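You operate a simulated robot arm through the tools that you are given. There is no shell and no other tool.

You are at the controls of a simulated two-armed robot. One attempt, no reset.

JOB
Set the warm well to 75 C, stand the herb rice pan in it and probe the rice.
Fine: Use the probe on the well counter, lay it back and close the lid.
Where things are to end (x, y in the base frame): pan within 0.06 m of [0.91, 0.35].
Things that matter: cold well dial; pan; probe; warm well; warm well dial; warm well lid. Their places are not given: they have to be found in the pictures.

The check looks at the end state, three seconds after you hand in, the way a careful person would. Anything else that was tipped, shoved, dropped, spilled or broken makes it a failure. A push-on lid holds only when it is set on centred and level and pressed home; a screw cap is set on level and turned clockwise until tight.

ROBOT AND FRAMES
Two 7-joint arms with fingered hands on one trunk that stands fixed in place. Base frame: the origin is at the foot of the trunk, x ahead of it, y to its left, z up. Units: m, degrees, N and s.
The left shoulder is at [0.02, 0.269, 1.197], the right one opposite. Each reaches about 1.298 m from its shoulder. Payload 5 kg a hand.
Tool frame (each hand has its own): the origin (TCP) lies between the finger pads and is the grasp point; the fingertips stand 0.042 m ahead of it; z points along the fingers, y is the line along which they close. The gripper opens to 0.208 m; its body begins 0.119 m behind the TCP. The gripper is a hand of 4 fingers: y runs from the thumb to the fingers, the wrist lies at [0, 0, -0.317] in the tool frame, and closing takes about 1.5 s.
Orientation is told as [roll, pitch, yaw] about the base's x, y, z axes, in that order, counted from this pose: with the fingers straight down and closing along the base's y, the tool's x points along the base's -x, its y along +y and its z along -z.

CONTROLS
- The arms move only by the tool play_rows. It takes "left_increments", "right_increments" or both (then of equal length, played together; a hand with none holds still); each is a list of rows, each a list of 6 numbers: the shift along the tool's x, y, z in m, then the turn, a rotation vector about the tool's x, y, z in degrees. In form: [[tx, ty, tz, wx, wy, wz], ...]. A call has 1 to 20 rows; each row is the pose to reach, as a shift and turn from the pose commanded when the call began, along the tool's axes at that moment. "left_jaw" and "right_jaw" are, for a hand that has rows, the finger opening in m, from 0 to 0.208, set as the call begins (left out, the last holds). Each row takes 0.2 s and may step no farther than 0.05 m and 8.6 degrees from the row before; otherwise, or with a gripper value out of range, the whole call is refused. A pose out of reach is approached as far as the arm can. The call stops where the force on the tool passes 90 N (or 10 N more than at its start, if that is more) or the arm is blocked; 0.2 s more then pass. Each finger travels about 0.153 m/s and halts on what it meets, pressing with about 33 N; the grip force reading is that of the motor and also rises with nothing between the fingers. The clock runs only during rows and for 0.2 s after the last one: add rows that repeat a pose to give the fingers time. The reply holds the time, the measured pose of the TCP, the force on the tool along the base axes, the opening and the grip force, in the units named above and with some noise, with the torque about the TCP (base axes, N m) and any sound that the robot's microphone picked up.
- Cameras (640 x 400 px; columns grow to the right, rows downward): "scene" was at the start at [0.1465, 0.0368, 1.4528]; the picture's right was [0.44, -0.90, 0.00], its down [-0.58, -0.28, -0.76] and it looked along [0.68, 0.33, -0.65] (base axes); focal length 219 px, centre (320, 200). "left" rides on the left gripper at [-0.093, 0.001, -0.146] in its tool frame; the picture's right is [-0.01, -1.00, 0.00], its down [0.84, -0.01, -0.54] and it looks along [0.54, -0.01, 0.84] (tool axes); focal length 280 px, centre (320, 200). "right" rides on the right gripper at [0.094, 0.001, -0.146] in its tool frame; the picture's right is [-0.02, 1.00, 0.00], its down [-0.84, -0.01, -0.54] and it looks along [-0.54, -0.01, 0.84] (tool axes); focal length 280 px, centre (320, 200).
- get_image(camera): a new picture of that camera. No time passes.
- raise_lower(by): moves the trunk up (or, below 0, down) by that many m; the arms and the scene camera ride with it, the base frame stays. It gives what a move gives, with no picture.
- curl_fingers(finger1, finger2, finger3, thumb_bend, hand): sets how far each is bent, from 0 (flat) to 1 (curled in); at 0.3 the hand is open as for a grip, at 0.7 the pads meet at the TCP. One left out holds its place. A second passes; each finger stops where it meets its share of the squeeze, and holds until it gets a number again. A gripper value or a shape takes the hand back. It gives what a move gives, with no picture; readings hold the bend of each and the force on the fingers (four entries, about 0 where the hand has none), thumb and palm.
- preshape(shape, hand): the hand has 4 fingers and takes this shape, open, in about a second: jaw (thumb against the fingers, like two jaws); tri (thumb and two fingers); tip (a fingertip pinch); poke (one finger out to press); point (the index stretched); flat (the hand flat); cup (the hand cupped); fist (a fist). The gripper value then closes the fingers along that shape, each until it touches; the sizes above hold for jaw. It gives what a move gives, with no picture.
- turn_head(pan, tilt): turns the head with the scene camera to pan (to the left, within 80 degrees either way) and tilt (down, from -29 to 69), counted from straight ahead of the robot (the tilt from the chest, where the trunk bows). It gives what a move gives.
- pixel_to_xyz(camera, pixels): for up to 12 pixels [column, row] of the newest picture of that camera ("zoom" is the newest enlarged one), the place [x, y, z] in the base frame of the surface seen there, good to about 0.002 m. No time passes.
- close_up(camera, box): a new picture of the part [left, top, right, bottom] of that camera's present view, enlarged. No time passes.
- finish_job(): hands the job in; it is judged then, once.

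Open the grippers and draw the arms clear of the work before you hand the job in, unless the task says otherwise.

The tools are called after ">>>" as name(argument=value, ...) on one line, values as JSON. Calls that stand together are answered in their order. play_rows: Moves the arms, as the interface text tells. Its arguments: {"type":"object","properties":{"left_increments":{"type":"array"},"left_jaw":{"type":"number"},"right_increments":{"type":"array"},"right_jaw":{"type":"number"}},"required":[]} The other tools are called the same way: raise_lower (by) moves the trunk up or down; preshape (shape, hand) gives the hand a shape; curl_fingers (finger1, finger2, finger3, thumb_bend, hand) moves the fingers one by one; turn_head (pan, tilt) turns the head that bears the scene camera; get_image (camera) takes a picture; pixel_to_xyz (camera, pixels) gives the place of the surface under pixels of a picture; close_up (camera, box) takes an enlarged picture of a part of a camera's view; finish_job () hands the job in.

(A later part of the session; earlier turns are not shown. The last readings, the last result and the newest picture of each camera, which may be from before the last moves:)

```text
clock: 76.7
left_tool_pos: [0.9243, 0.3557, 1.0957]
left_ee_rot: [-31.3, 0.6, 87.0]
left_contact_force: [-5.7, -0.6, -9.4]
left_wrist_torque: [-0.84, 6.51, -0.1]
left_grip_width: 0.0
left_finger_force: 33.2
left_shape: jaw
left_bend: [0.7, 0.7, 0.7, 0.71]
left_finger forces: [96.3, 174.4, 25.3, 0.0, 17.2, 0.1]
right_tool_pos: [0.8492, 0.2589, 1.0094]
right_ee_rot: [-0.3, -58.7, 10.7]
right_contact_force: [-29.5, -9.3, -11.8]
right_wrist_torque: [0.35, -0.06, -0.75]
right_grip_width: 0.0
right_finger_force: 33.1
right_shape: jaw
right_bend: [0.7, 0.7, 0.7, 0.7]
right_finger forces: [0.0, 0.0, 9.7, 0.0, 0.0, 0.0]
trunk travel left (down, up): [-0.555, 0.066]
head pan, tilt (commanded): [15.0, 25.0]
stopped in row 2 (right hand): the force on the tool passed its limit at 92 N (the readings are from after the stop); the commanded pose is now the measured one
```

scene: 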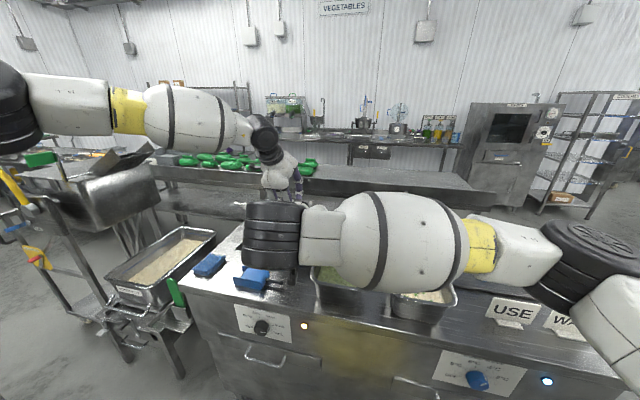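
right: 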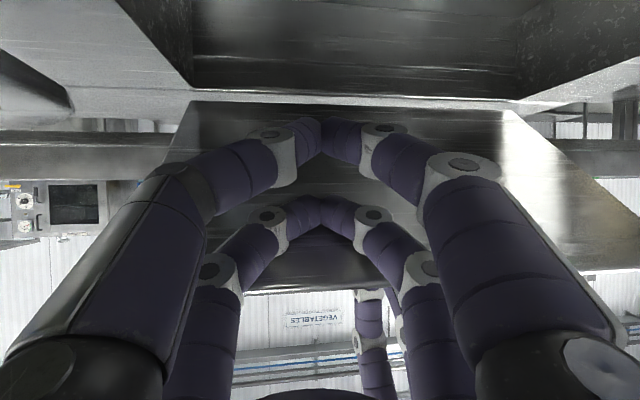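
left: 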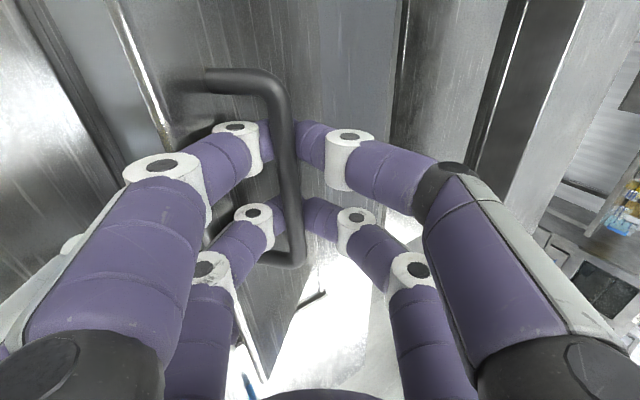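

The right fingers now support the lid. I open the left fingers moderately and withdraw the left hand backward-up off the bar.

>>> play_rows(left_increments=[[0, 0, 0, 0, 0, 0], [0, 0, 0, 0, 0, 0], [0, -0.002, -0.003, 0, 0, 0], [0, -0.004, -0.015, 0, 0, 0], [0, -0.006, -0.03, 0, 0, 0]], left_jaw=0.05)

>>> get_image(camera="left")

>>> get_image(camera="right")

```text
clock: 77.6
left_tool_pos: [0.9327, 0.3541, 1.0979]
left_ee_rot: [-31.7, 0.5, 86.8]
left_contact_force: [47.2, -14.0, -30.7]
left_wrist_torque: [-0.59, -1.05, 0.96]
left_grip_width: 0.0446
left_finger_force: 0.0
left_shape: jaw
left_bend: [0.71, 0.56, 0.73, 0.7]
left_finger forces: [37.3, 77.0, 0.0, 0.0, 0.0, 0.0]
right_tool_pos: [0.8473, 0.2585, 1.0018]
right_ee_rot: [-0.1, -58.1, 10.8]
right_contact_force: [-37.0, -13.6, -13.3]
right_wrist_torque: [0.62, -0.48, -1.29]
right_grip_width: 0.0
right_finger_force: 32.7
right_shape: jaw
right_bend: [0.7, 0.7, 0.7, 0.7]
right_finger forces: [0.0, 0.0, 22.5, 0.1, 0.1, 0.0]
trunk travel left (down, up): [-0.555, 0.066]
head pan, tilt (commanded): [15.0, 25.0]
stopped in row 4 (right hand): the force on the tool passed its limit at 92 N (the readings are from after the stop); the commanded pose is now the measured one
```

```text
taken
```

left: 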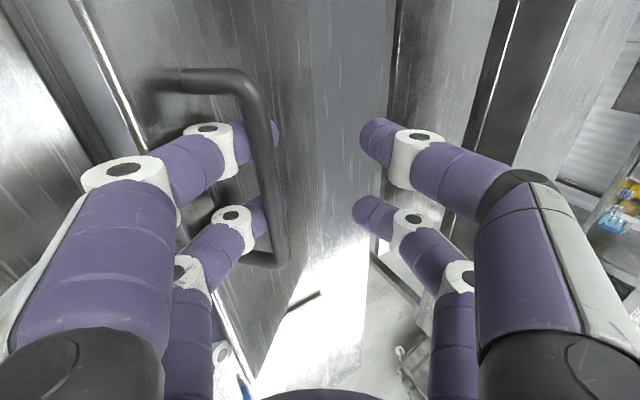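

```text
taken
```

right: 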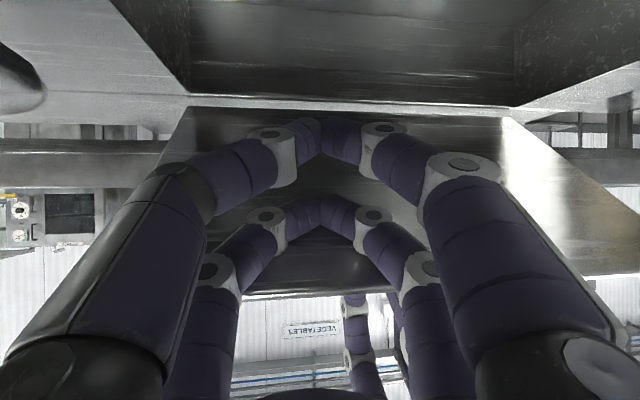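

The inner fingers push the lid toward the right hand; I reduce the left opening to 0.035 and withdraw it parallel to the lid surface.

>>> play_rows(left_increments=[[0, 0, 0, 0, 0, 0], [0, 0.004, -0.02, 0, 0, 0], [0, 0.009, -0.045, 0, 0, 0], [0, 0.014, -0.07, 0, 0, 0], [0, 0.016, -0.1, 0, 0, 0], [0, 0.016, -0.14, 0, 0, 0]], left_jaw=0.035)

>>> get_image(camera="left")

>>> get_image(camera="right")

```text
clock: 78.1
left_tool_pos: [0.927, 0.3545, 1.0979]
left_ee_rot: [-31.4, 0.6, 86.7]
left_contact_force: [41.2, -19.2, -35.4]
left_wrist_torque: [-0.53, -0.72, 0.9]
left_grip_width: 0.0307
left_finger_force: 0.1
left_shape: jaw
left_bend: [0.57, 0.6, 0.73, 0.7]
left_finger forces: [42.9, 65.8, 0.0, 0.0, 0.0, 0.0]
right_tool_pos: [0.8482, 0.2616, 1.0016]
right_ee_rot: [0.0, -57.9, 10.7]
right_contact_force: [-23.1, -10.9, -15.6]
right_wrist_torque: [0.65, -0.08, -1.01]
right_grip_width: 0.0
right_finger_force: 32.7
right_shape: jaw
right_bend: [0.7, 0.7, 0.7, 0.7]
right_finger forces: [0.1, 0.0, 19.0, 0.0, 0.0, 0.1]
trunk travel left (down, up): [-0.555, 0.066]
head pan, tilt (commanded): [15.0, 25.0]
stopped in row 2 (left hand): the force on the tool passed its limit at 98 N (the readings are from after the stop); the commanded pose is now the measured one
```

```text
taken
```

left: 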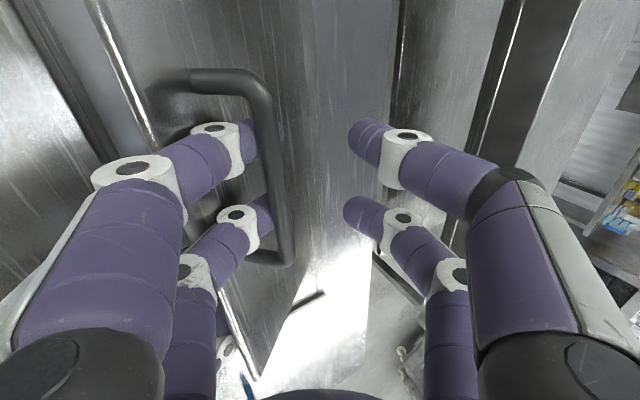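

```text
taken
```

right: 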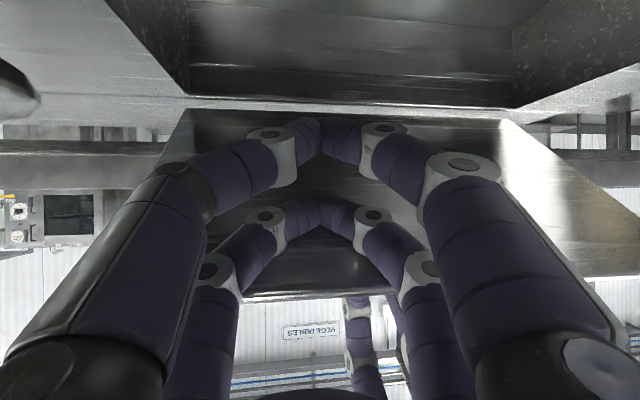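

The hooked fingers catch on the bar at this relative angle. I'll re-close the left around the bar, lower the right fingers a bit, and bring the lid down to ~28° where the left can unhook with the hand more perpendicular to the lid.

>>> play_rows(left_increments=[[0, 0, 0, 0, 0, 0], [0, 0, 0, 0, 0, 0], [0, 0, 0, 0, 0, 0], [0, 0, 0, 0, 0, 0], [0, 0, 0, 0, 0, 0], [0, 0, 0, 0, 0, 0]], left_jaw=0.0, right_increments=[[0.014, 0.0069, -0.0026, 0, 0, 0], [0.028, 0.0139, -0.0052, 0, 0, 0], [0.042, 0.0208, -0.0078, 0, 0, 0], [0.056, 0.0277, -0.0104, 0, 0, 0], [0.056, 0.0277, -0.0104, 0, 0, 0], [0.056, 0.0277, -0.0104, 0, 0, 0]])

>>> get_image(camera="right")

```text
clock: 79.5
left_tool_pos: [0.9243, 0.356, 1.0971]
left_ee_rot: [-31.1, 0.5, 86.7]
left_contact_force: [11.7, -29.1, -53.0]
left_wrist_torque: [-0.91, 3.01, 0.65]
left_grip_width: 0.0
left_finger_force: 33.3
left_shape: jaw
left_bend: [0.63, 0.66, 0.7, 0.72]
left_finger forces: [106.0, 112.7, 21.0, 0.1, 12.8, 0.0]
right_tool_pos: [0.806, 0.2809, 0.9641]
right_ee_rot: [0.1, -58.1, 10.8]
right_contact_force: [-0.5, 0.8, -0.1]
right_wrist_torque: [0.03, 0.01, 0.03]
right_grip_width: 0.0
right_finger_force: 33.1
right_shape: jaw
right_bend: [0.7, 0.7, 0.7, 0.7]
right_finger forces: [0.0, 0.1, 0.0, 0.0, 0.0, 0.0]
trunk travel left (down, up): [-0.555, 0.066]
head pan, tilt (commanded): [15.0, 25.0]
```

```text
taken
```

right: 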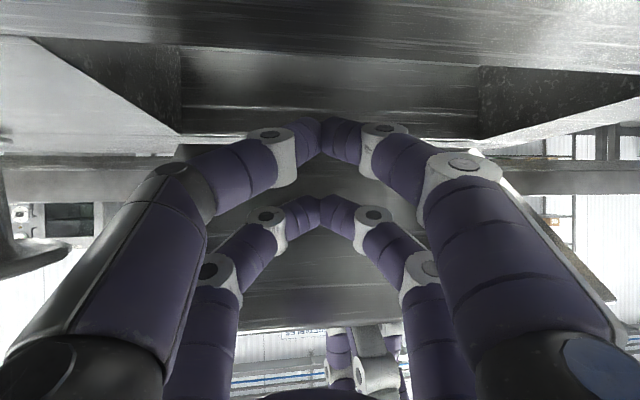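

The right fingers are lowered at (0.806,0.281,0.964). Now the left lowers the lid along the arc, untilting to about 8°.

>>> play_rows(left_increments=[[0, 0.013, 0.0015, -3, 0, 0], [0, 0.0249, 0.0024, -6, 0, 0], [0, 0.0335, 0.0045, -9.5, 0, 0], [0, 0.0414, 0.0063, -12.5, 0, 0], [0, 0.05, 0.009, -15.5, 0, 0], [0, 0.0587, 0.0117, -18.5, 0, 0], [0, 0.0665, 0.0146, -21, 0, 0], [0, 0.0739, 0.0175, -23.5, 0, 0]])

>>> get_image(camera="left")

>>> get_image(camera="right")

```text
clock: 80.5
left_tool_pos: [0.8982, 0.3578, 1.0697]
left_ee_rot: [-20.7, 0.7, 86.6]
left_contact_force: [36.5, -24.5, -50.8]
left_wrist_torque: [-0.8, -1.1, 0.29]
left_grip_width: 0.0
left_finger_force: 33.1
left_shape: jaw
left_bend: [0.68, 0.7, 0.7, 0.68]
left_finger forces: [38.9, 37.9, 0.0, 0.0, 20.9, 0.0]
right_tool_pos: [0.8062, 0.2834, 0.964]
right_ee_rot: [0.0, -58.2, 10.7]
right_contact_force: [-1.5, 2.0, 0.7]
right_wrist_torque: [-0.08, 0.02, -0.21]
right_grip_width: 0.0
right_finger_force: 33.1
right_shape: jaw
right_bend: [0.7, 0.7, 0.7, 0.7]
right_finger forces: [0.0, 0.0, 0.0, 0.1, 0.1, 0.0]
trunk travel left (down, up): [-0.555, 0.066]
head pan, tilt (commanded): [15.0, 25.0]
stopped in row 4 (left hand): the force on the tool passed its limit at 92 N (the readings are from after the stop); the commanded pose is now the measured one
```

```text
taken
```

left: 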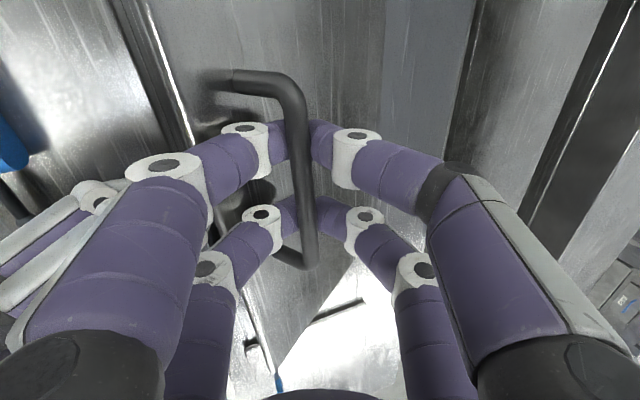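

```text
taken
```

right: 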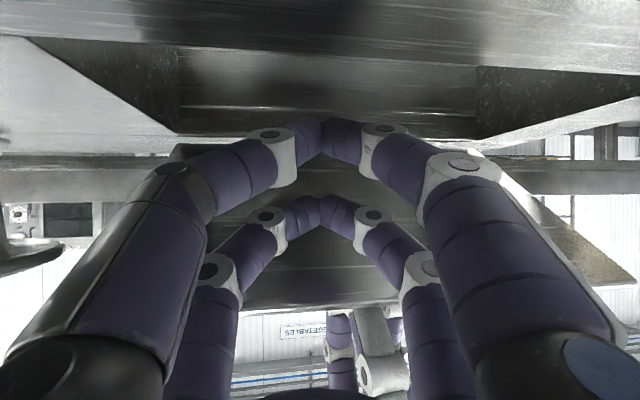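

The pull shows my arc is a few mm too far out; I continue lowering with the hand nearer the hinge.

>>> play_rows(left_increments=[[0, 0.004, 0.004, -1, 0, 0], [0, 0.0127, 0.0071, -3.7, 0, 0], [0, 0.018, 0.0095, -6, 0, 0], [0, 0.023, 0.012, -8.2, 0, 0], [0, 0.028, 0.015, -10.4, 0, 0], [0, 0.0329, 0.0177, -12.7, 0, 0]])

>>> get_image(camera="left")

>>> get_image(camera="right")

```text
clock: 81.9
left_tool_pos: [0.8733, 0.3585, 1.0498]
left_ee_rot: [-8.4, 0.7, 86.8]
left_contact_force: [35.8, -16.2, -38.0]
left_wrist_torque: [0.07, -0.44, -0.25]
left_grip_width: 0.0
left_finger_force: 33.2
left_shape: jaw
left_bend: [0.71, 0.7, 0.7, 0.69]
left_finger forces: [0.0, 0.1, 42.9, 0.0, 42.6, 0.1]
right_tool_pos: [0.8034, 0.2835, 0.9655]
right_ee_rot: [-0.1, -58.4, 10.9]
right_contact_force: [-2.3, 0.3, 1.1]
right_wrist_torque: [-0.03, 0.04, -0.07]
right_grip_width: 0.0
right_finger_force: 33.2
right_shape: jaw
right_bend: [0.7, 0.7, 0.7, 0.7]
right_finger forces: [0.0, 0.0, 0.0, 0.1, 0.0, 0.0]
trunk travel left (down, up): [-0.555, 0.066]
head pan, tilt (commanded): [15.0, 25.0]
```

```text
taken
```

left: 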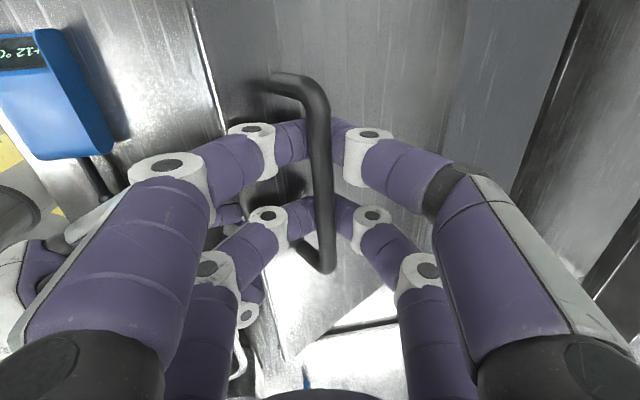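

```text
taken
```

right: 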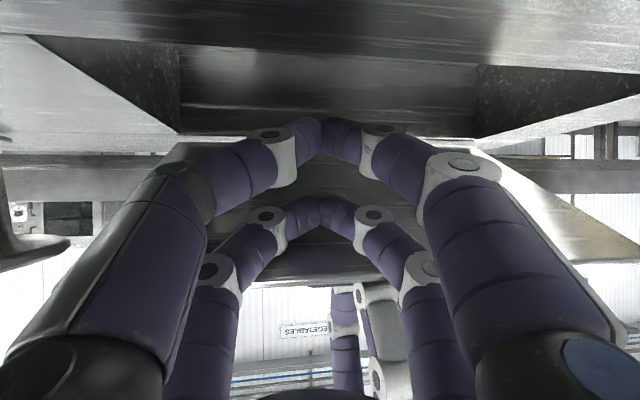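

The lid is near 29°. I raise the right fingers gently until they touch it.

>>> play_rows(right_increments=[[-0.005, 0, 0, 0, 0, 0], [-0.0102, 0, -0.0006, 0, 0, 0], [-0.0155, 0, -0.001, 0, 0, 0]])

```text
clock: 82.7
left_tool_pos: [0.8755, 0.359, 1.0513]
left_ee_rot: [-8.7, 0.7, 86.8]
left_contact_force: [40.0, -7.1, -7.3]
left_wrist_torque: [0.07, -0.44, -0.22]
left_grip_width: 0.0
left_finger_force: 33.2
left_shape: jaw
left_bend: [0.71, 0.71, 0.7, 0.69]
left_finger forces: [0.1, 0.0, 0.0, 0.0, 41.5, 0.0]
right_tool_pos: [0.8114, 0.2837, 0.9754]
right_ee_rot: [-0.1, -57.9, 10.8]
right_contact_force: [-16.3, -3.7, -20.9]
right_wrist_torque: [1.15, -0.41, -0.83]
right_grip_width: 0.0
right_finger_force: 33.1
right_shape: jaw
right_bend: [0.7, 0.7, 0.7, 0.7]
right_finger forces: [0.1, 0.0, 25.9, 0.0, 0.0, 0.0]
trunk travel left (down, up): [-0.555, 0.066]
head pan, tilt (commanded): [15.0, 25.0]
```

The right fingers now bear the lid. I open the left fingers and lift the left hand off the bar.

>>> play_rows(left_increments=[[0, 0, 0, 0, 0, 0], [0, 0, -0.004, 0, 0, 0], [0, 0, -0.015, 0, 0, 0], [0, 0, -0.035, 0, 0, 0], [0, 0, -0.06, 0, 0, 0]], left_jaw=0.06)

>>> get_image(camera="left")

```text
clock: 83.9
left_tool_pos: [0.8613, 0.3608, 1.1106]
left_ee_rot: [-8.4, 0.6, 86.8]
left_contact_force: [1.2, 0.0, -0.7]
left_wrist_torque: [0.04, -0.01, 0.0]
left_grip_width: 0.0594
left_finger_force: 0.1
left_shape: jaw
left_bend: [0.74, 0.74, 0.73, 0.7]
left_finger forces: [0.0, 0.0, 0.1, 0.0, 0.0, 0.1]
right_tool_pos: [0.8099, 0.2848, 0.9829]
right_ee_rot: [-0.1, -58.5, 11.0]
right_contact_force: [-1.4, -0.6, -2.1]
right_wrist_torque: [0.1, 0.03, -0.05]
right_grip_width: 0.0
right_finger_force: 33.2
right_shape: jaw
right_bend: [0.7, 0.7, 0.7, 0.7]
right_finger forces: [0.1, 0.0, 2.4, 0.0, 0.0, 0.0]
trunk travel left (down, up): [-0.555, 0.066]
head pan, tilt (commanded): [15.0, 25.0]
```

```text
taken
```

left: 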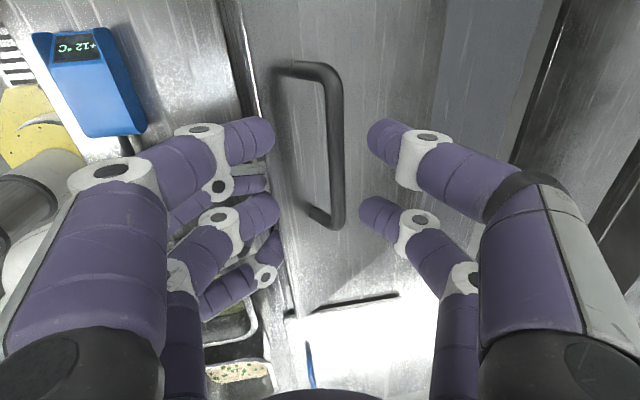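

The left hand is free, and the lid barely loads the right fingers (about 2 N). I move the left hand up and to the left, out of the lid's sweep.

>>> play_rows(left_increments=[[-0.005, 0.003, -0.045, 0, 0, 0], [-0.03, 0.02, -0.08, 0, 0, 0], [-0.068, 0.042, -0.11, 0, 0, 0], [-0.106, 0.064, -0.137, 0, 0, 0], [-0.144, 0.085, -0.163, 0, 0, 0]])

>>> turn_head(pan=20, tilt=40)

>>> get_image(camera="scene")

```text
refused: row 3 steps farther than a row can; nothing moved
```

```text
clock: 84.6
left_tool_pos: [0.8625, 0.3595, 1.1097]
left_ee_rot: [-8.5, 0.6, 86.7]
left_contact_force: [-0.3, -0.1, -0.9]
left_wrist_torque: [-0.01, -0.01, 0.02]
left_grip_width: 0.0595
left_finger_force: 0.0
left_shape: jaw
left_bend: [0.74, 0.74, 0.73, 0.7]
left_finger forces: [0.0, 0.0, 0.0, 0.0, 0.0, 0.1]
right_tool_pos: [0.8098, 0.2843, 0.9806]
right_ee_rot: [0.0, -58.4, 10.9]
right_contact_force: [-0.3, 0.4, 0.0]
right_wrist_torque: [0.0, -0.04, -0.01]
right_grip_width: 0.0002
right_finger_force: 33.0
right_shape: jaw
right_bend: [0.7, 0.7, 0.7, 0.7]
right_finger forces: [0.0, 0.0, 0.2, 0.0, 0.0, 0.0]
trunk travel left (down, up): [-0.555, 0.066]
head pan, tilt (commanded): [20.0, 40.0]
```

```text
taken
```

scene: 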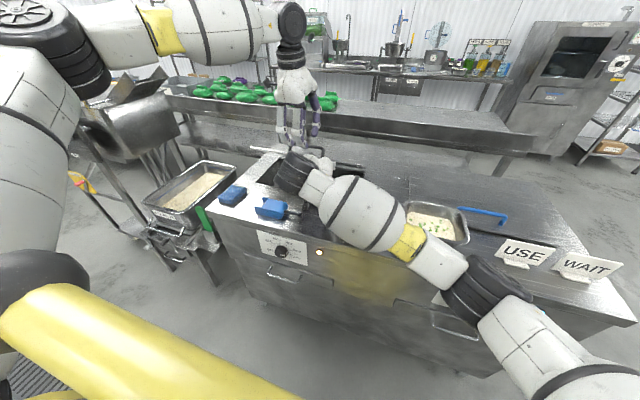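

The right hand reads 0 N, so the lid seems to hold itself by hinge friction. I retry the left retreat with smaller steps.

>>> play_rows(left_increments=[[-0.005, 0.003, -0.04, 0, 0, 0], [-0.025, 0.015, -0.075, 0, 0, 0], [-0.055, 0.033, -0.1, 0, 0, 0], [-0.085, 0.05, -0.122, 0, 0, 0], [-0.115, 0.067, -0.143, 0, 0, 0], [-0.144, 0.085, -0.163, 0, 0, 0]])

>>> get_image(camera="left")

>>> get_image(camera="right")

```text
clock: 86.0
left_tool_pos: [0.7618, 0.5119, 1.2578]
left_ee_rot: [-8.5, 0.6, 86.7]
left_contact_force: [-0.7, 1.3, 0.6]
left_wrist_torque: [-0.04, -0.06, 0.01]
left_grip_width: 0.0593
left_finger_force: 0.0
left_shape: jaw
left_bend: [0.74, 0.74, 0.73, 0.7]
left_finger forces: [0.1, 0.0, 0.1, 0.0, 0.0, 0.1]
right_tool_pos: [0.8098, 0.2833, 0.9808]
right_ee_rot: [-0.2, -58.4, 11.0]
right_contact_force: [-2.6, 0.4, -0.2]
right_wrist_torque: [0.04, -0.07, -0.16]
right_grip_width: 0.0001
right_finger_force: 33.2
right_shape: jaw
right_bend: [0.7, 0.7, 0.7, 0.7]
right_finger forces: [0.1, 0.0, 2.0, 0.0, 0.0, 0.0]
trunk travel left (down, up): [-0.555, 0.066]
head pan, tilt (commanded): [20.0, 40.0]
```

```text
taken
```

left: 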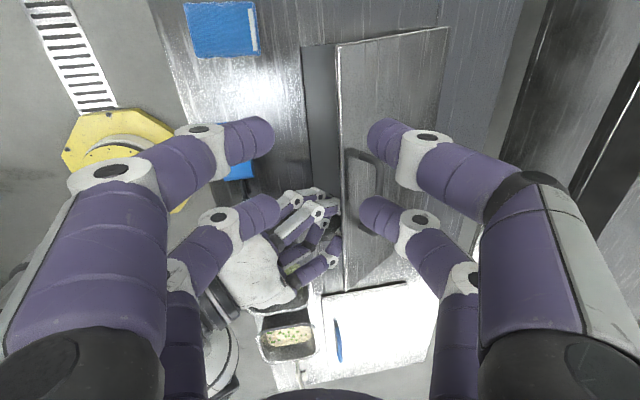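

```text
taken
```

right: 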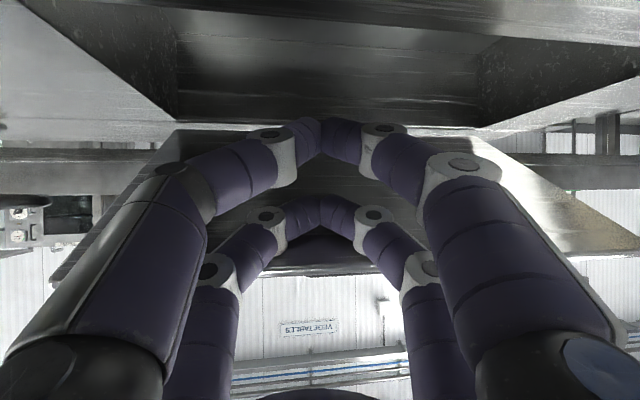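

The left view shows the lid's front edge from (337,45) to (345,290). I measure its present height and angle.

>>> pixel_to_xyz(camera="left", pixels=[[339, 60], [343, 270], [445, 35], [400, 60], [345, 100], [375, 170], [320, 100], [250, 270], [275, 285]])

```text
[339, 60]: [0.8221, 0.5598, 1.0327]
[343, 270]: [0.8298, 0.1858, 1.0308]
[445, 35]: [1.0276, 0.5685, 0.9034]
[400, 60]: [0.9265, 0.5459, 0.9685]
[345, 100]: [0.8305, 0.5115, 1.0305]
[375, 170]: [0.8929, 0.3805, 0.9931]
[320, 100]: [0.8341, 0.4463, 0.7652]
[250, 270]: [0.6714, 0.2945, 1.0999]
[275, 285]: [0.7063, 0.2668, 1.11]
```

The lid stands at ~32.5° by itself; the well floor is at z≈0.765. I push it up with the right fingers along its arc to about 60°.

>>> play_rows(right_increments=[[-0.0143, -0.0015, 0.0006, 0, -1, 0], [-0.0285, -0.0031, 0.0013, 0, -2, 0], [-0.0456, -0.0055, 0.0054, 0, -3.3, 0], [-0.0633, -0.008, 0.0094, 0, -5, 0], [-0.0804, -0.0108, 0.0162, 0, -6.3, 0], [-0.0965, -0.0137, 0.0236, 0, -8, 0]])

>>> get_image(camera="left")

```text
clock: 87.4
left_tool_pos: [0.7633, 0.5105, 1.2582]
left_ee_rot: [-8.5, 0.6, 86.7]
left_contact_force: [1.2, 0.2, -0.6]
left_wrist_torque: [0.02, 0.03, -0.02]
left_grip_width: 0.0596
left_finger_force: 0.0
left_shape: jaw
left_bend: [0.74, 0.74, 0.73, 0.7]
left_finger forces: [0.1, 0.1, 0.0, 0.0, 0.0, 0.1]
right_tool_pos: [0.8821, 0.2845, 1.0495]
right_ee_rot: [-0.1, -66.4, 11.0]
right_contact_force: [-5.4, 1.2, -6.5]
right_wrist_torque: [-0.02, 0.23, 0.1]
right_grip_width: 0.0
right_finger_force: 32.8
right_shape: jaw
right_bend: [0.7, 0.7, 0.7, 0.7]
right_finger forces: [0.0, 0.0, 0.0, 0.0, 0.0, 0.0]
trunk travel left (down, up): [-0.555, 0.066]
head pan, tilt (commanded): [20.0, 40.0]
```

```text
taken
```

left: 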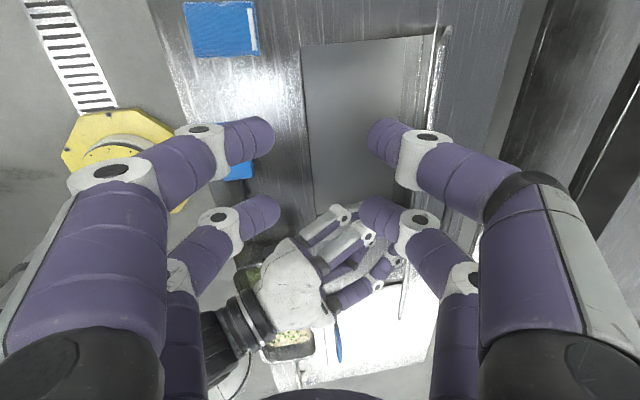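

The lid has swung up further; I measure it before continuing.

>>> pixel_to_xyz(camera="left", pixels=[[447, 30], [440, 60], [432, 100], [410, 60], [425, 60], [445, 60], [455, 60], [405, 300]])

>>> close_up(camera="left", box=[380, 0, 540, 130])

>>> get_image(camera="scene")

```text
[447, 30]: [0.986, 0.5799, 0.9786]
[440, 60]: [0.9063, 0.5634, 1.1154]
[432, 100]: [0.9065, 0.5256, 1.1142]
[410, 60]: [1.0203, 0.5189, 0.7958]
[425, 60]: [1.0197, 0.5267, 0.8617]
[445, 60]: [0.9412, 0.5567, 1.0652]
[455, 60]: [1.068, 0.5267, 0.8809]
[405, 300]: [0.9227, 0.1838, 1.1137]
```

```text
3.08 times, centred on (460, 65) of left
```

zoom: 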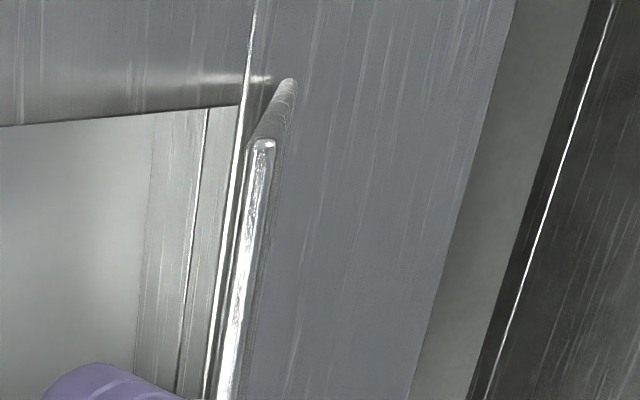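

```text
taken
```

scene: 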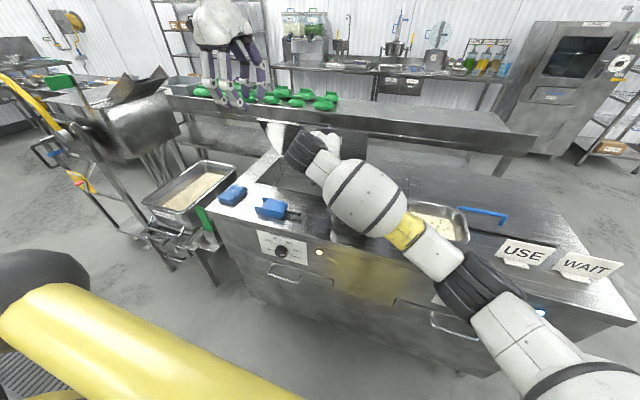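

The lid is at ~58° now. I continue pushing along the arc to about 95–100°.

>>> play_rows(right_increments=[[-0.0144, -0.0032, 0.0117, 0, -1.3, 0], [-0.0283, -0.0064, 0.0237, 0, -2.6, 0], [-0.0396, -0.0099, 0.0384, 0, -4.1, 0], [-0.0511, -0.0134, 0.053, 0, -5.6, 0], [-0.0599, -0.0171, 0.0696, 0, -7.1, 0], [-0.0687, -0.0207, 0.0861, 0, -8.6, 0], [-0.0755, -0.0244, 0.1041, 0, -9.6, 0], [-0.082, -0.0281, 0.1216, 0, -10.6, 0]])

>>> get_image(camera="left")

>>> get_image(camera="scene")

```text
clock: 89.2
left_tool_pos: [0.7629, 0.5106, 1.2578]
left_ee_rot: [-8.5, 0.6, 86.8]
left_contact_force: [0.3, -0.8, -0.2]
left_wrist_torque: [0.04, 0.07, 0.01]
left_grip_width: 0.0595
left_finger_force: 0.1
left_shape: jaw
left_bend: [0.74, 0.74, 0.73, 0.7]
left_finger forces: [0.0, 0.1, 0.1, 0.1, 0.0, 0.1]
right_tool_pos: [1.032, 0.2788, 1.0726]
right_ee_rot: [-0.4, -76.9, 11.1]
right_contact_force: [-3.1, 0.7, -0.8]
right_wrist_torque: [0.0, -0.1, 0.05]
right_grip_width: 0.0
right_finger_force: 33.3
right_shape: jaw
right_bend: [0.7, 0.7, 0.7, 0.7]
right_finger forces: [0.0, 0.0, 0.1, 0.0, 0.0, 0.0]
trunk travel left (down, up): [-0.555, 0.066]
head pan, tilt (commanded): [20.0, 40.0]
```

```text
taken
```

left: 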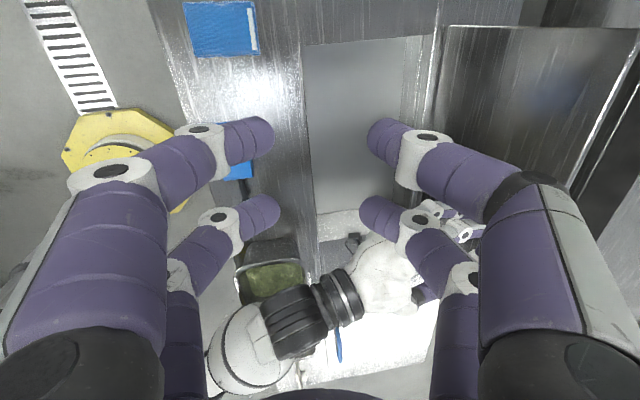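

```text
taken
```

scene: 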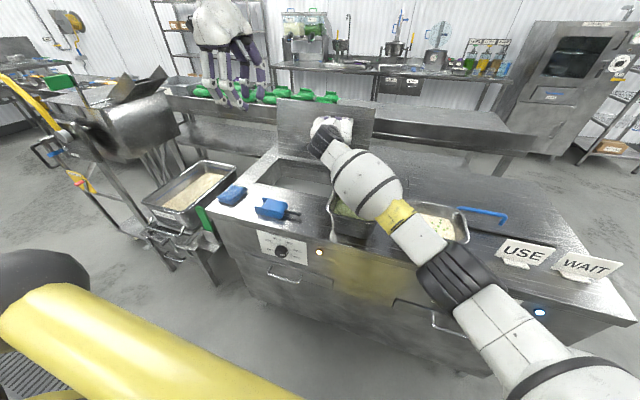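

The lid stands open. I retract the right hand straight back along its axis and check that the lid stays.

>>> play_rows(right_increments=[[0, 0, -0.045, 0, 0, 0], [0, 0, -0.09, 0, 0, 0], [0, 0, -0.135, 0, 0, 0], [-0.01, 0, -0.18, 0, 0, 0], [-0.02, 0, -0.225, 0, 0, 0], [-0.03, 0, -0.27, 0, 0, 0]])

>>> get_image(camera="left")

>>> get_image(camera="scene")

```text
clock: 90.6
left_tool_pos: [0.762, 0.5115, 1.2593]
left_ee_rot: [-8.6, 0.7, 86.7]
left_contact_force: [-1.1, 0.1, 1.4]
left_wrist_torque: [-0.03, -0.07, -0.03]
left_grip_width: 0.0597
left_finger_force: 0.1
left_shape: jaw
left_bend: [0.74, 0.74, 0.73, 0.7]
left_finger forces: [0.0, 0.1, 0.0, 0.1, 0.0, 0.0]
right_tool_pos: [0.7767, 0.2337, 1.167]
right_ee_rot: [-0.2, -77.0, 11.1]
right_contact_force: [-0.4, -0.5, -0.2]
right_wrist_torque: [0.0, -0.04, -0.03]
right_grip_width: 0.0
right_finger_force: 33.0
right_shape: jaw
right_bend: [0.7, 0.7, 0.7, 0.7]
right_finger forces: [0.0, 0.1, 0.1, 0.0, 0.1, 0.1]
trunk travel left (down, up): [-0.555, 0.066]
head pan, tilt (commanded): [20.0, 40.0]
```

```text
taken
```

left: 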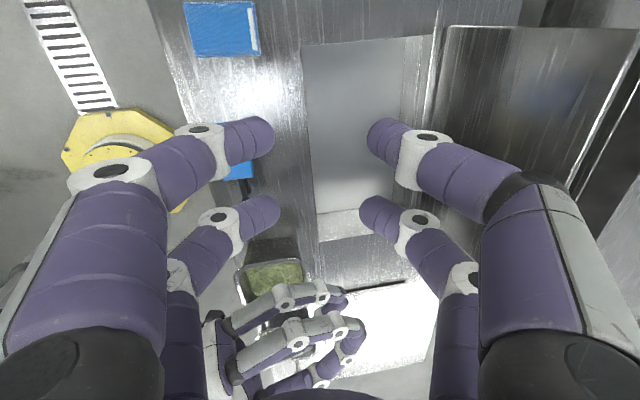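

```text
taken
```

scene: 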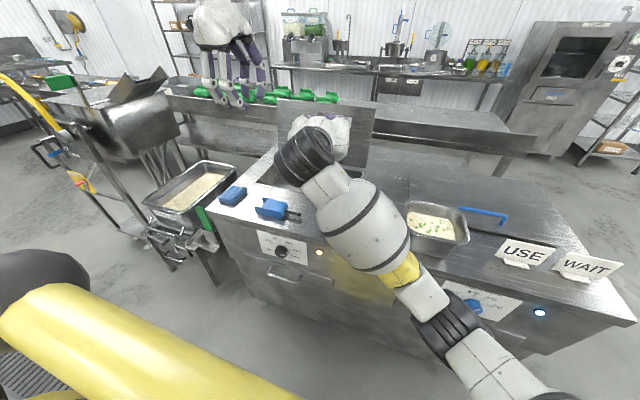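

The lid stays open. I now send the right hand back to a parked pose (0.60,-0.20,1.22) pointing down, clear of the work.

>>> play_rows(right_increments=[[0.0006, -0.0392, -0.0262, 0.74, 7.68, 0.93], [0.0012, -0.0785, -0.0524, 1.48, 15.36, 1.86], [0.0019, -0.1177, -0.0785, 2.22, 23.04, 2.79], [0.0025, -0.157, -0.1047, 2.96, 30.72, 3.72], [0.0031, -0.1962, -0.1309, 3.7, 38.4, 4.65], [0.0037, -0.2354, -0.1571, 4.43, 46.08, 5.57], [0.0043, -0.2747, -0.1833, 5.17, 53.76, 6.5], [0.005, -0.3139, -0.2094, 5.91, 61.44, 7.43], [0.0056, -0.3532, -0.2356, 6.65, 69.1, 8.36], [0.0062, -0.3924, -0.2618, 7.39, 76.8, 9.29]])

>>> get_image(camera="scene")

>>> get_image(camera="left")

```text
clock: 92.6
left_tool_pos: [0.7615, 0.5073, 1.2592]
left_ee_rot: [-8.5, 0.5, 86.5]
left_contact_force: [2.4, -2.0, -1.4]
left_wrist_torque: [0.29, 0.31, 0.03]
left_grip_width: 0.0597
left_finger_force: 0.0
left_shape: jaw
left_bend: [0.73, 0.73, 0.73, 0.7]
left_finger forces: [0.0, 0.0, 0.0, 0.0, 0.0, 0.0]
right_tool_pos: [0.9185, -0.113, 0.9408]
right_ee_rot: [-0.4, -9.7, 0.2]
right_contact_force: [-14.6, -4.8, 84.5]
right_wrist_torque: [-0.18, 3.29, 0.1]
right_grip_width: 0.0001
right_finger_force: 33.8
right_shape: jaw
right_bend: [0.7, 0.7, 0.7, 0.71]
right_finger forces: [0.0, 0.0, 0.0, 0.0, 91.2, 0.0]
right hand out of reach, approached as far as the arm can: row 3, 4, 5, 6, 7, 8, 9
trunk travel left (down, up): [-0.555, 0.066]
head pan, tilt (commanded): [20.0, 40.0]
stopped in row 9 (right hand): the force on the tool passed its limit at 231 N (the readings are from after the stop); the commanded pose is now the measured one
```

```text
taken
```

scene: 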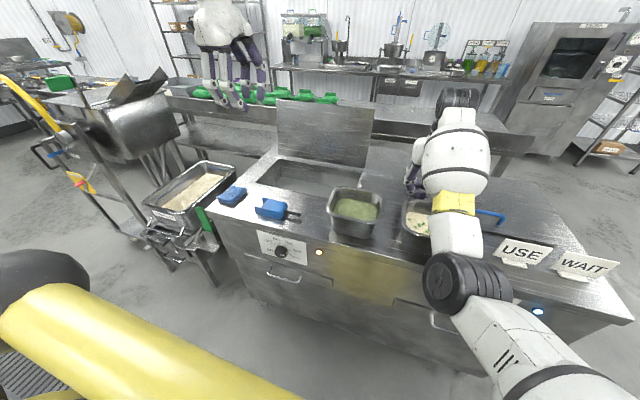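

```text
taken
```

left: 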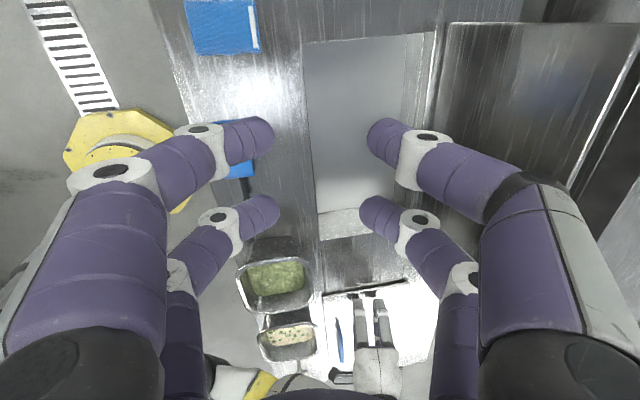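

The right arm ran out of reach and drifted, pressing on the cold lid at (0.92,-0.11). I raise it straight up a little first, then check nothing was disturbed.

>>> play_rows(right_increments=[[-0.004, 0, -0.025, 0, 0, 0], [-0.0084, 0, -0.05, 0, 0, 0]])

>>> get_image(camera="right")

>>> get_image(camera="scene")

```text
clock: 92.9
left_tool_pos: [0.7585, 0.5129, 1.2563]
left_ee_rot: [-8.4, 0.5, 86.7]
left_contact_force: [0.9, -1.3, -0.6]
left_wrist_torque: [0.16, 0.15, 0.01]
left_grip_width: 0.06
left_finger_force: 0.1
left_shape: jaw
left_bend: [0.73, 0.73, 0.73, 0.7]
left_finger forces: [0.0, 0.0, 0.1, 0.0, 0.1, 0.0]
right_tool_pos: [0.9209, -0.1146, 0.9408]
right_ee_rot: [-1.3, -9.9, 0.4]
right_contact_force: [-13.2, 13.0, 65.3]
right_wrist_torque: [1.02, 2.16, -0.39]
right_grip_width: 0.0
right_finger_force: 33.5
right_shape: jaw
right_bend: [0.71, 0.7, 0.7, 0.71]
right_finger forces: [0.1, 0.0, 0.0, 0.1, 0.0, 0.0]
right hand out of reach, approached as far as the arm can: row 1
trunk travel left (down, up): [-0.555, 0.066]
head pan, tilt (commanded): [20.0, 40.0]
stopped in row 1 (right hand): the force on the tool passed its limit at 113 N (the readings are from after the stop); the commanded pose is now the measured one
```

```text
taken
```

right: 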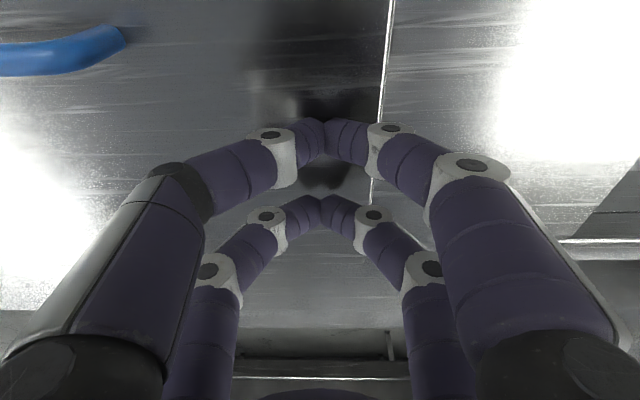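

```text
taken
```

scene: 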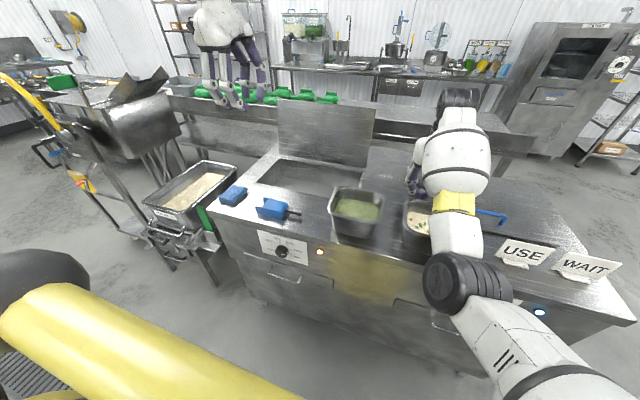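

I check closely whether the right forearm touches the white pan or anything else.

>>> close_up(camera="scene", box=[370, 80, 530, 300])

>>> close_up(camera="left", box=[200, 220, 460, 400])

>>> pixel_to_xyz(camera="scene", pixels=[[455, 205], [455, 235], [450, 280], [458, 170], [458, 110], [412, 215], [425, 235], [412, 185], [520, 330]])

```text
1.82 times, centred on (450, 190) of scene
```

zoom: 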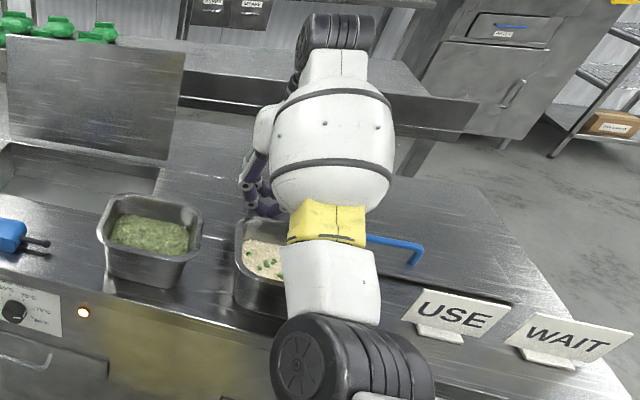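

```text
2.22 times, centred on (330, 310) of left
```

zoom: 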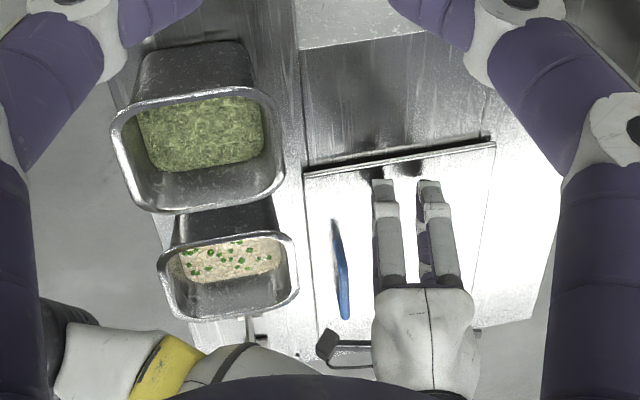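

```text
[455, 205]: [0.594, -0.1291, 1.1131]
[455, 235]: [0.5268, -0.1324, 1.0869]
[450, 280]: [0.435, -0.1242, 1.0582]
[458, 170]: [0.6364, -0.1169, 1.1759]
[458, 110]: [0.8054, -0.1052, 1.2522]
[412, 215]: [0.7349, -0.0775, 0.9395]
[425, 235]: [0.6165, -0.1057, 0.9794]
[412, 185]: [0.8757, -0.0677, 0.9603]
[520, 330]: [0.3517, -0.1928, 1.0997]
```

The right arm is fully stretched (wrist ~0.865 m from its shoulder), so pure "up" isn't reachable. I move it back and up together.

>>> play_rows(right_increments=[[0.0145, 0, -0.033, 0, 0, 0], [0.039, 0, -0.0677, 0, 0, 0], [0.0732, 0, -0.1042, 0, 0, 0], [0.1, 0, -0.14, 0, 0, 0]])

>>> get_image(camera="scene")

```text
clock: 93.2
left_tool_pos: [0.7592, 0.5125, 1.2573]
left_ee_rot: [-8.5, 0.5, 86.7]
left_contact_force: [1.5, -1.7, 0.6]
left_wrist_torque: [0.21, 0.15, 0.03]
left_grip_width: 0.0597
left_finger_force: 0.1
left_shape: jaw
left_bend: [0.73, 0.73, 0.73, 0.7]
left_finger forces: [0.0, 0.0, 0.1, 0.0, 0.1, 0.0]
right_tool_pos: [0.923, -0.1253, 0.9398]
right_ee_rot: [-1.9, -10.3, -0.1]
right_contact_force: [-3.7, 21.9, 67.7]
right_wrist_torque: [1.5, 2.15, -0.65]
right_grip_width: 0.0
right_finger_force: 33.3
right_shape: jaw
right_bend: [0.71, 0.7, 0.7, 0.71]
right_finger forces: [93.1, 0.1, 0.0, 0.0, 0.0, 0.1]
right hand out of reach, approached as far as the arm can: row 1
trunk travel left (down, up): [-0.555, 0.066]
head pan, tilt (commanded): [20.0, 40.0]
stopped in row 1 (right hand): the force on the tool passed its limit at 97 N (the readings are from after the stop); the commanded pose is now the measured one
```

```text
taken
```

scene: 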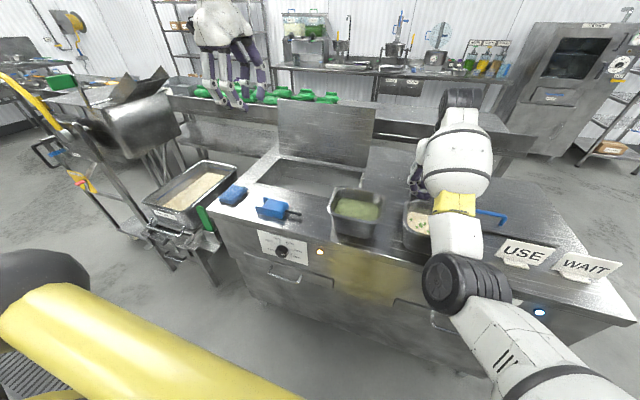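

The arm is stuck near a limit, still pressing on the cold lid. Raising the trunk lifts both arms without IK, so I do that.

>>> raise_lower(by=0.06)

>>> get_image(camera="scene")

```text
clock: 94.2
left_tool_pos: [0.7642, 0.5118, 1.3152]
left_ee_rot: [-8.3, 0.6, 86.7]
left_contact_force: [0.7, -0.2, -0.2]
left_wrist_torque: [0.01, -0.03, 0.02]
left_grip_width: 0.0599
left_finger_force: 0.1
left_shape: jaw
left_bend: [0.73, 0.73, 0.73, 0.7]
left_finger forces: [0.0, 0.0, 0.0, 0.1, 0.1, 0.0]
right_tool_pos: [0.9227, -0.1227, 0.9937]
right_ee_rot: [-1.9, -9.6, 0.1]
right_contact_force: [-0.7, -0.6, -0.8]
right_wrist_torque: [-0.02, 0.02, 0.0]
right_grip_width: 0.0002
right_finger_force: 33.1
right_shape: jaw
right_bend: [0.7, 0.7, 0.7, 0.69]
right_finger forces: [0.0, 0.0, 0.0, 0.0, 0.1, 0.0]
trunk travel left (down, up): [-0.615, 0.006]
head pan, tilt (commanded): [20.0, 40.0]
```

```text
taken
```

scene: 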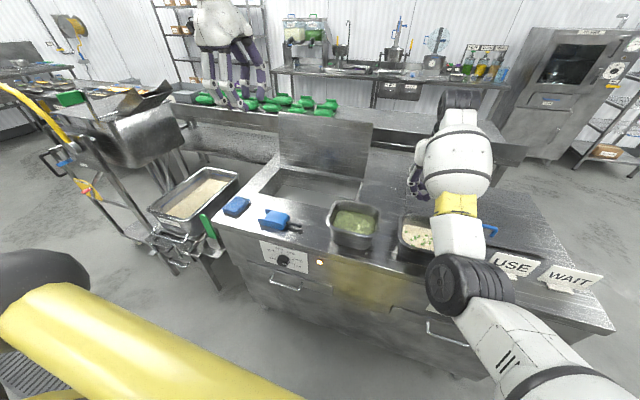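

The right hand is free (forces ~0). Its elbow is in a low posture, so I bring the hand back and up while pitching it forward (to about -60°), which suits this posture.

>>> play_rows(right_increments=[[0.02, 0, -0.026, 0, -7, 0], [0.04, 0, -0.052, 0, -14, 0], [0.06, 0, -0.078, 0, -21, 0]])

>>> get_image(camera="scene")

```text
clock: 95.2
left_tool_pos: [0.763, 0.5119, 1.3159]
left_ee_rot: [-8.5, 0.7, 86.7]
left_contact_force: [1.2, -0.3, -1.2]
left_wrist_torque: [-0.04, 0.08, -0.04]
left_grip_width: 0.0597
left_finger_force: 0.0
left_shape: jaw
left_bend: [0.73, 0.73, 0.73, 0.7]
left_finger forces: [0.0, 0.0, 0.0, 0.0, 0.0, 0.0]
right_tool_pos: [0.8652, -0.1617, 1.0786]
right_ee_rot: [-3.9, -32.5, -0.8]
right_contact_force: [0.6, 0.0, 0.2]
right_wrist_torque: [-0.01, 0.04, -0.01]
right_grip_width: 0.0
right_finger_force: 33.1
right_shape: jaw
right_bend: [0.7, 0.7, 0.7, 0.69]
right_finger forces: [0.1, 0.1, 0.1, 0.0, 0.0, 0.0]
right hand out of reach, approached as far as the arm can: row 1, 2
trunk travel left (down, up): [-0.615, 0.006]
head pan, tilt (commanded): [20.0, 40.0]
stopped in row 3 (right hand): the arm was blocked; the commanded pose is now the measured one
```

```text
taken
```

scene: 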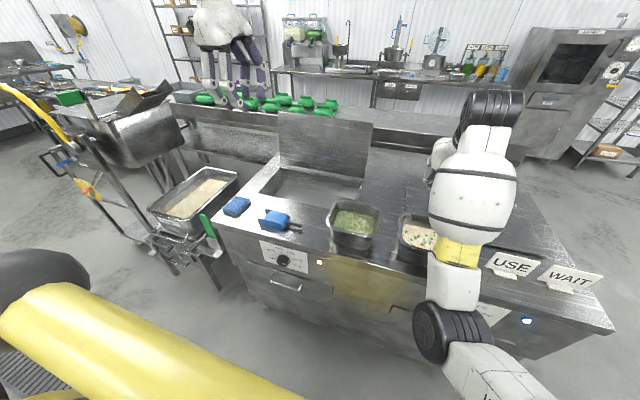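

The arm was blocked, and the low elbow at (450,330) is close to the cold dial. I measure where the elbow and forearm are.

>>> pixel_to_xyz(camera="scene", pixels=[[440, 330], [470, 330], [452, 290], [458, 252], [470, 200], [430, 310], [478, 305], [490, 312], [520, 370], [500, 340]])

>>> close_up(camera="scene", box=[390, 180, 610, 380])

>>> get_image(camera="right")

```text
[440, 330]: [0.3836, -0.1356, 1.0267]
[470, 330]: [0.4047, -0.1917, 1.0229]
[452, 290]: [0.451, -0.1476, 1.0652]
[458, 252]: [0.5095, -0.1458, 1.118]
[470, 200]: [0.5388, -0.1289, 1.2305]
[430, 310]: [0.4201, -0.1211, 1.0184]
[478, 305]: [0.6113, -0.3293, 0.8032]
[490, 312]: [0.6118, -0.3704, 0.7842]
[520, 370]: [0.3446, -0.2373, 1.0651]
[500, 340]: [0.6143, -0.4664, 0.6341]
```

```text
2.00 times, centred on (500, 280) of scene
```

zoom: 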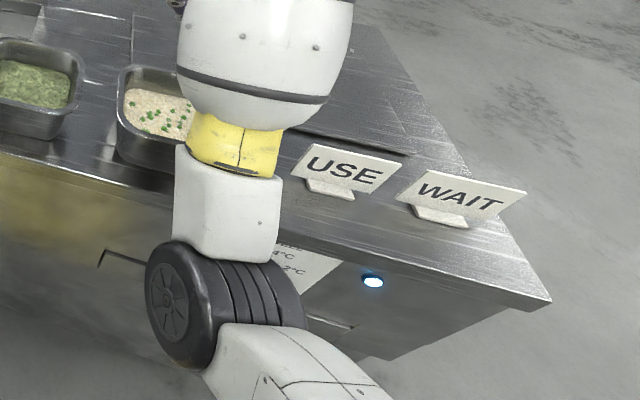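

```text
taken
```

right: 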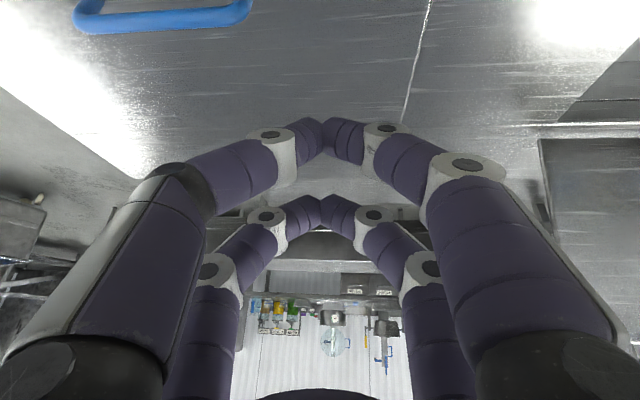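

The elbow is in free space in front of the counter, touching nothing; forces are zero. I continue moving the hand back and pitching to about -60°.

>>> play_rows(right_increments=[[0.0117, 0.0075, -0.0282, 0, -7, 0], [0.0234, 0.015, -0.0564, 0, -14, 0], [0.035, 0.0225, -0.0845, 0, -21, 0], [0.0467, 0.03, -0.1127, 0, -28, 0]])

>>> get_image(camera="scene")

```text
clock: 96.2
left_tool_pos: [0.7628, 0.5105, 1.3177]
left_ee_rot: [-8.5, 0.6, 86.6]
left_contact_force: [-0.1, -1.0, 0.6]
left_wrist_torque: [0.05, -0.05, -0.01]
left_grip_width: 0.0595
left_finger_force: 0.1
left_shape: jaw
left_bend: [0.73, 0.73, 0.73, 0.7]
left_finger forces: [0.0, 0.0, 0.1, 0.0, 0.0, 0.0]
right_tool_pos: [0.7628, -0.1205, 1.1472]
right_ee_rot: [-6.3, -60.5, 2.7]
right_contact_force: [-0.3, 0.0, 0.3]
right_wrist_torque: [-0.04, 0.01, -0.01]
right_grip_width: 0.0
right_finger_force: 32.9
right_shape: jaw
right_bend: [0.7, 0.7, 0.7, 0.69]
right_finger forces: [0.0, 0.0, 0.1, 0.1, 0.0, 0.0]
trunk travel left (down, up): [-0.615, 0.006]
head pan, tilt (commanded): [20.0, 40.0]
```

```text
taken
```

scene: 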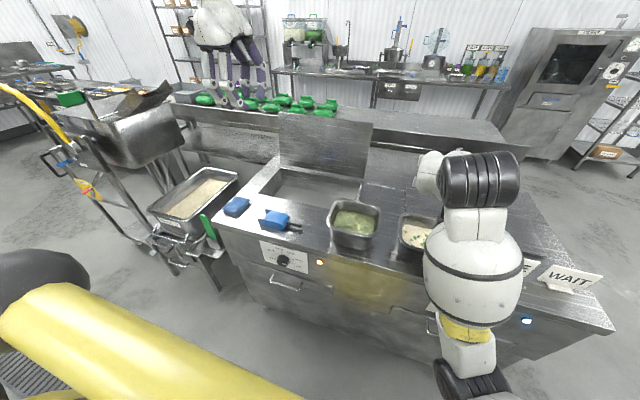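

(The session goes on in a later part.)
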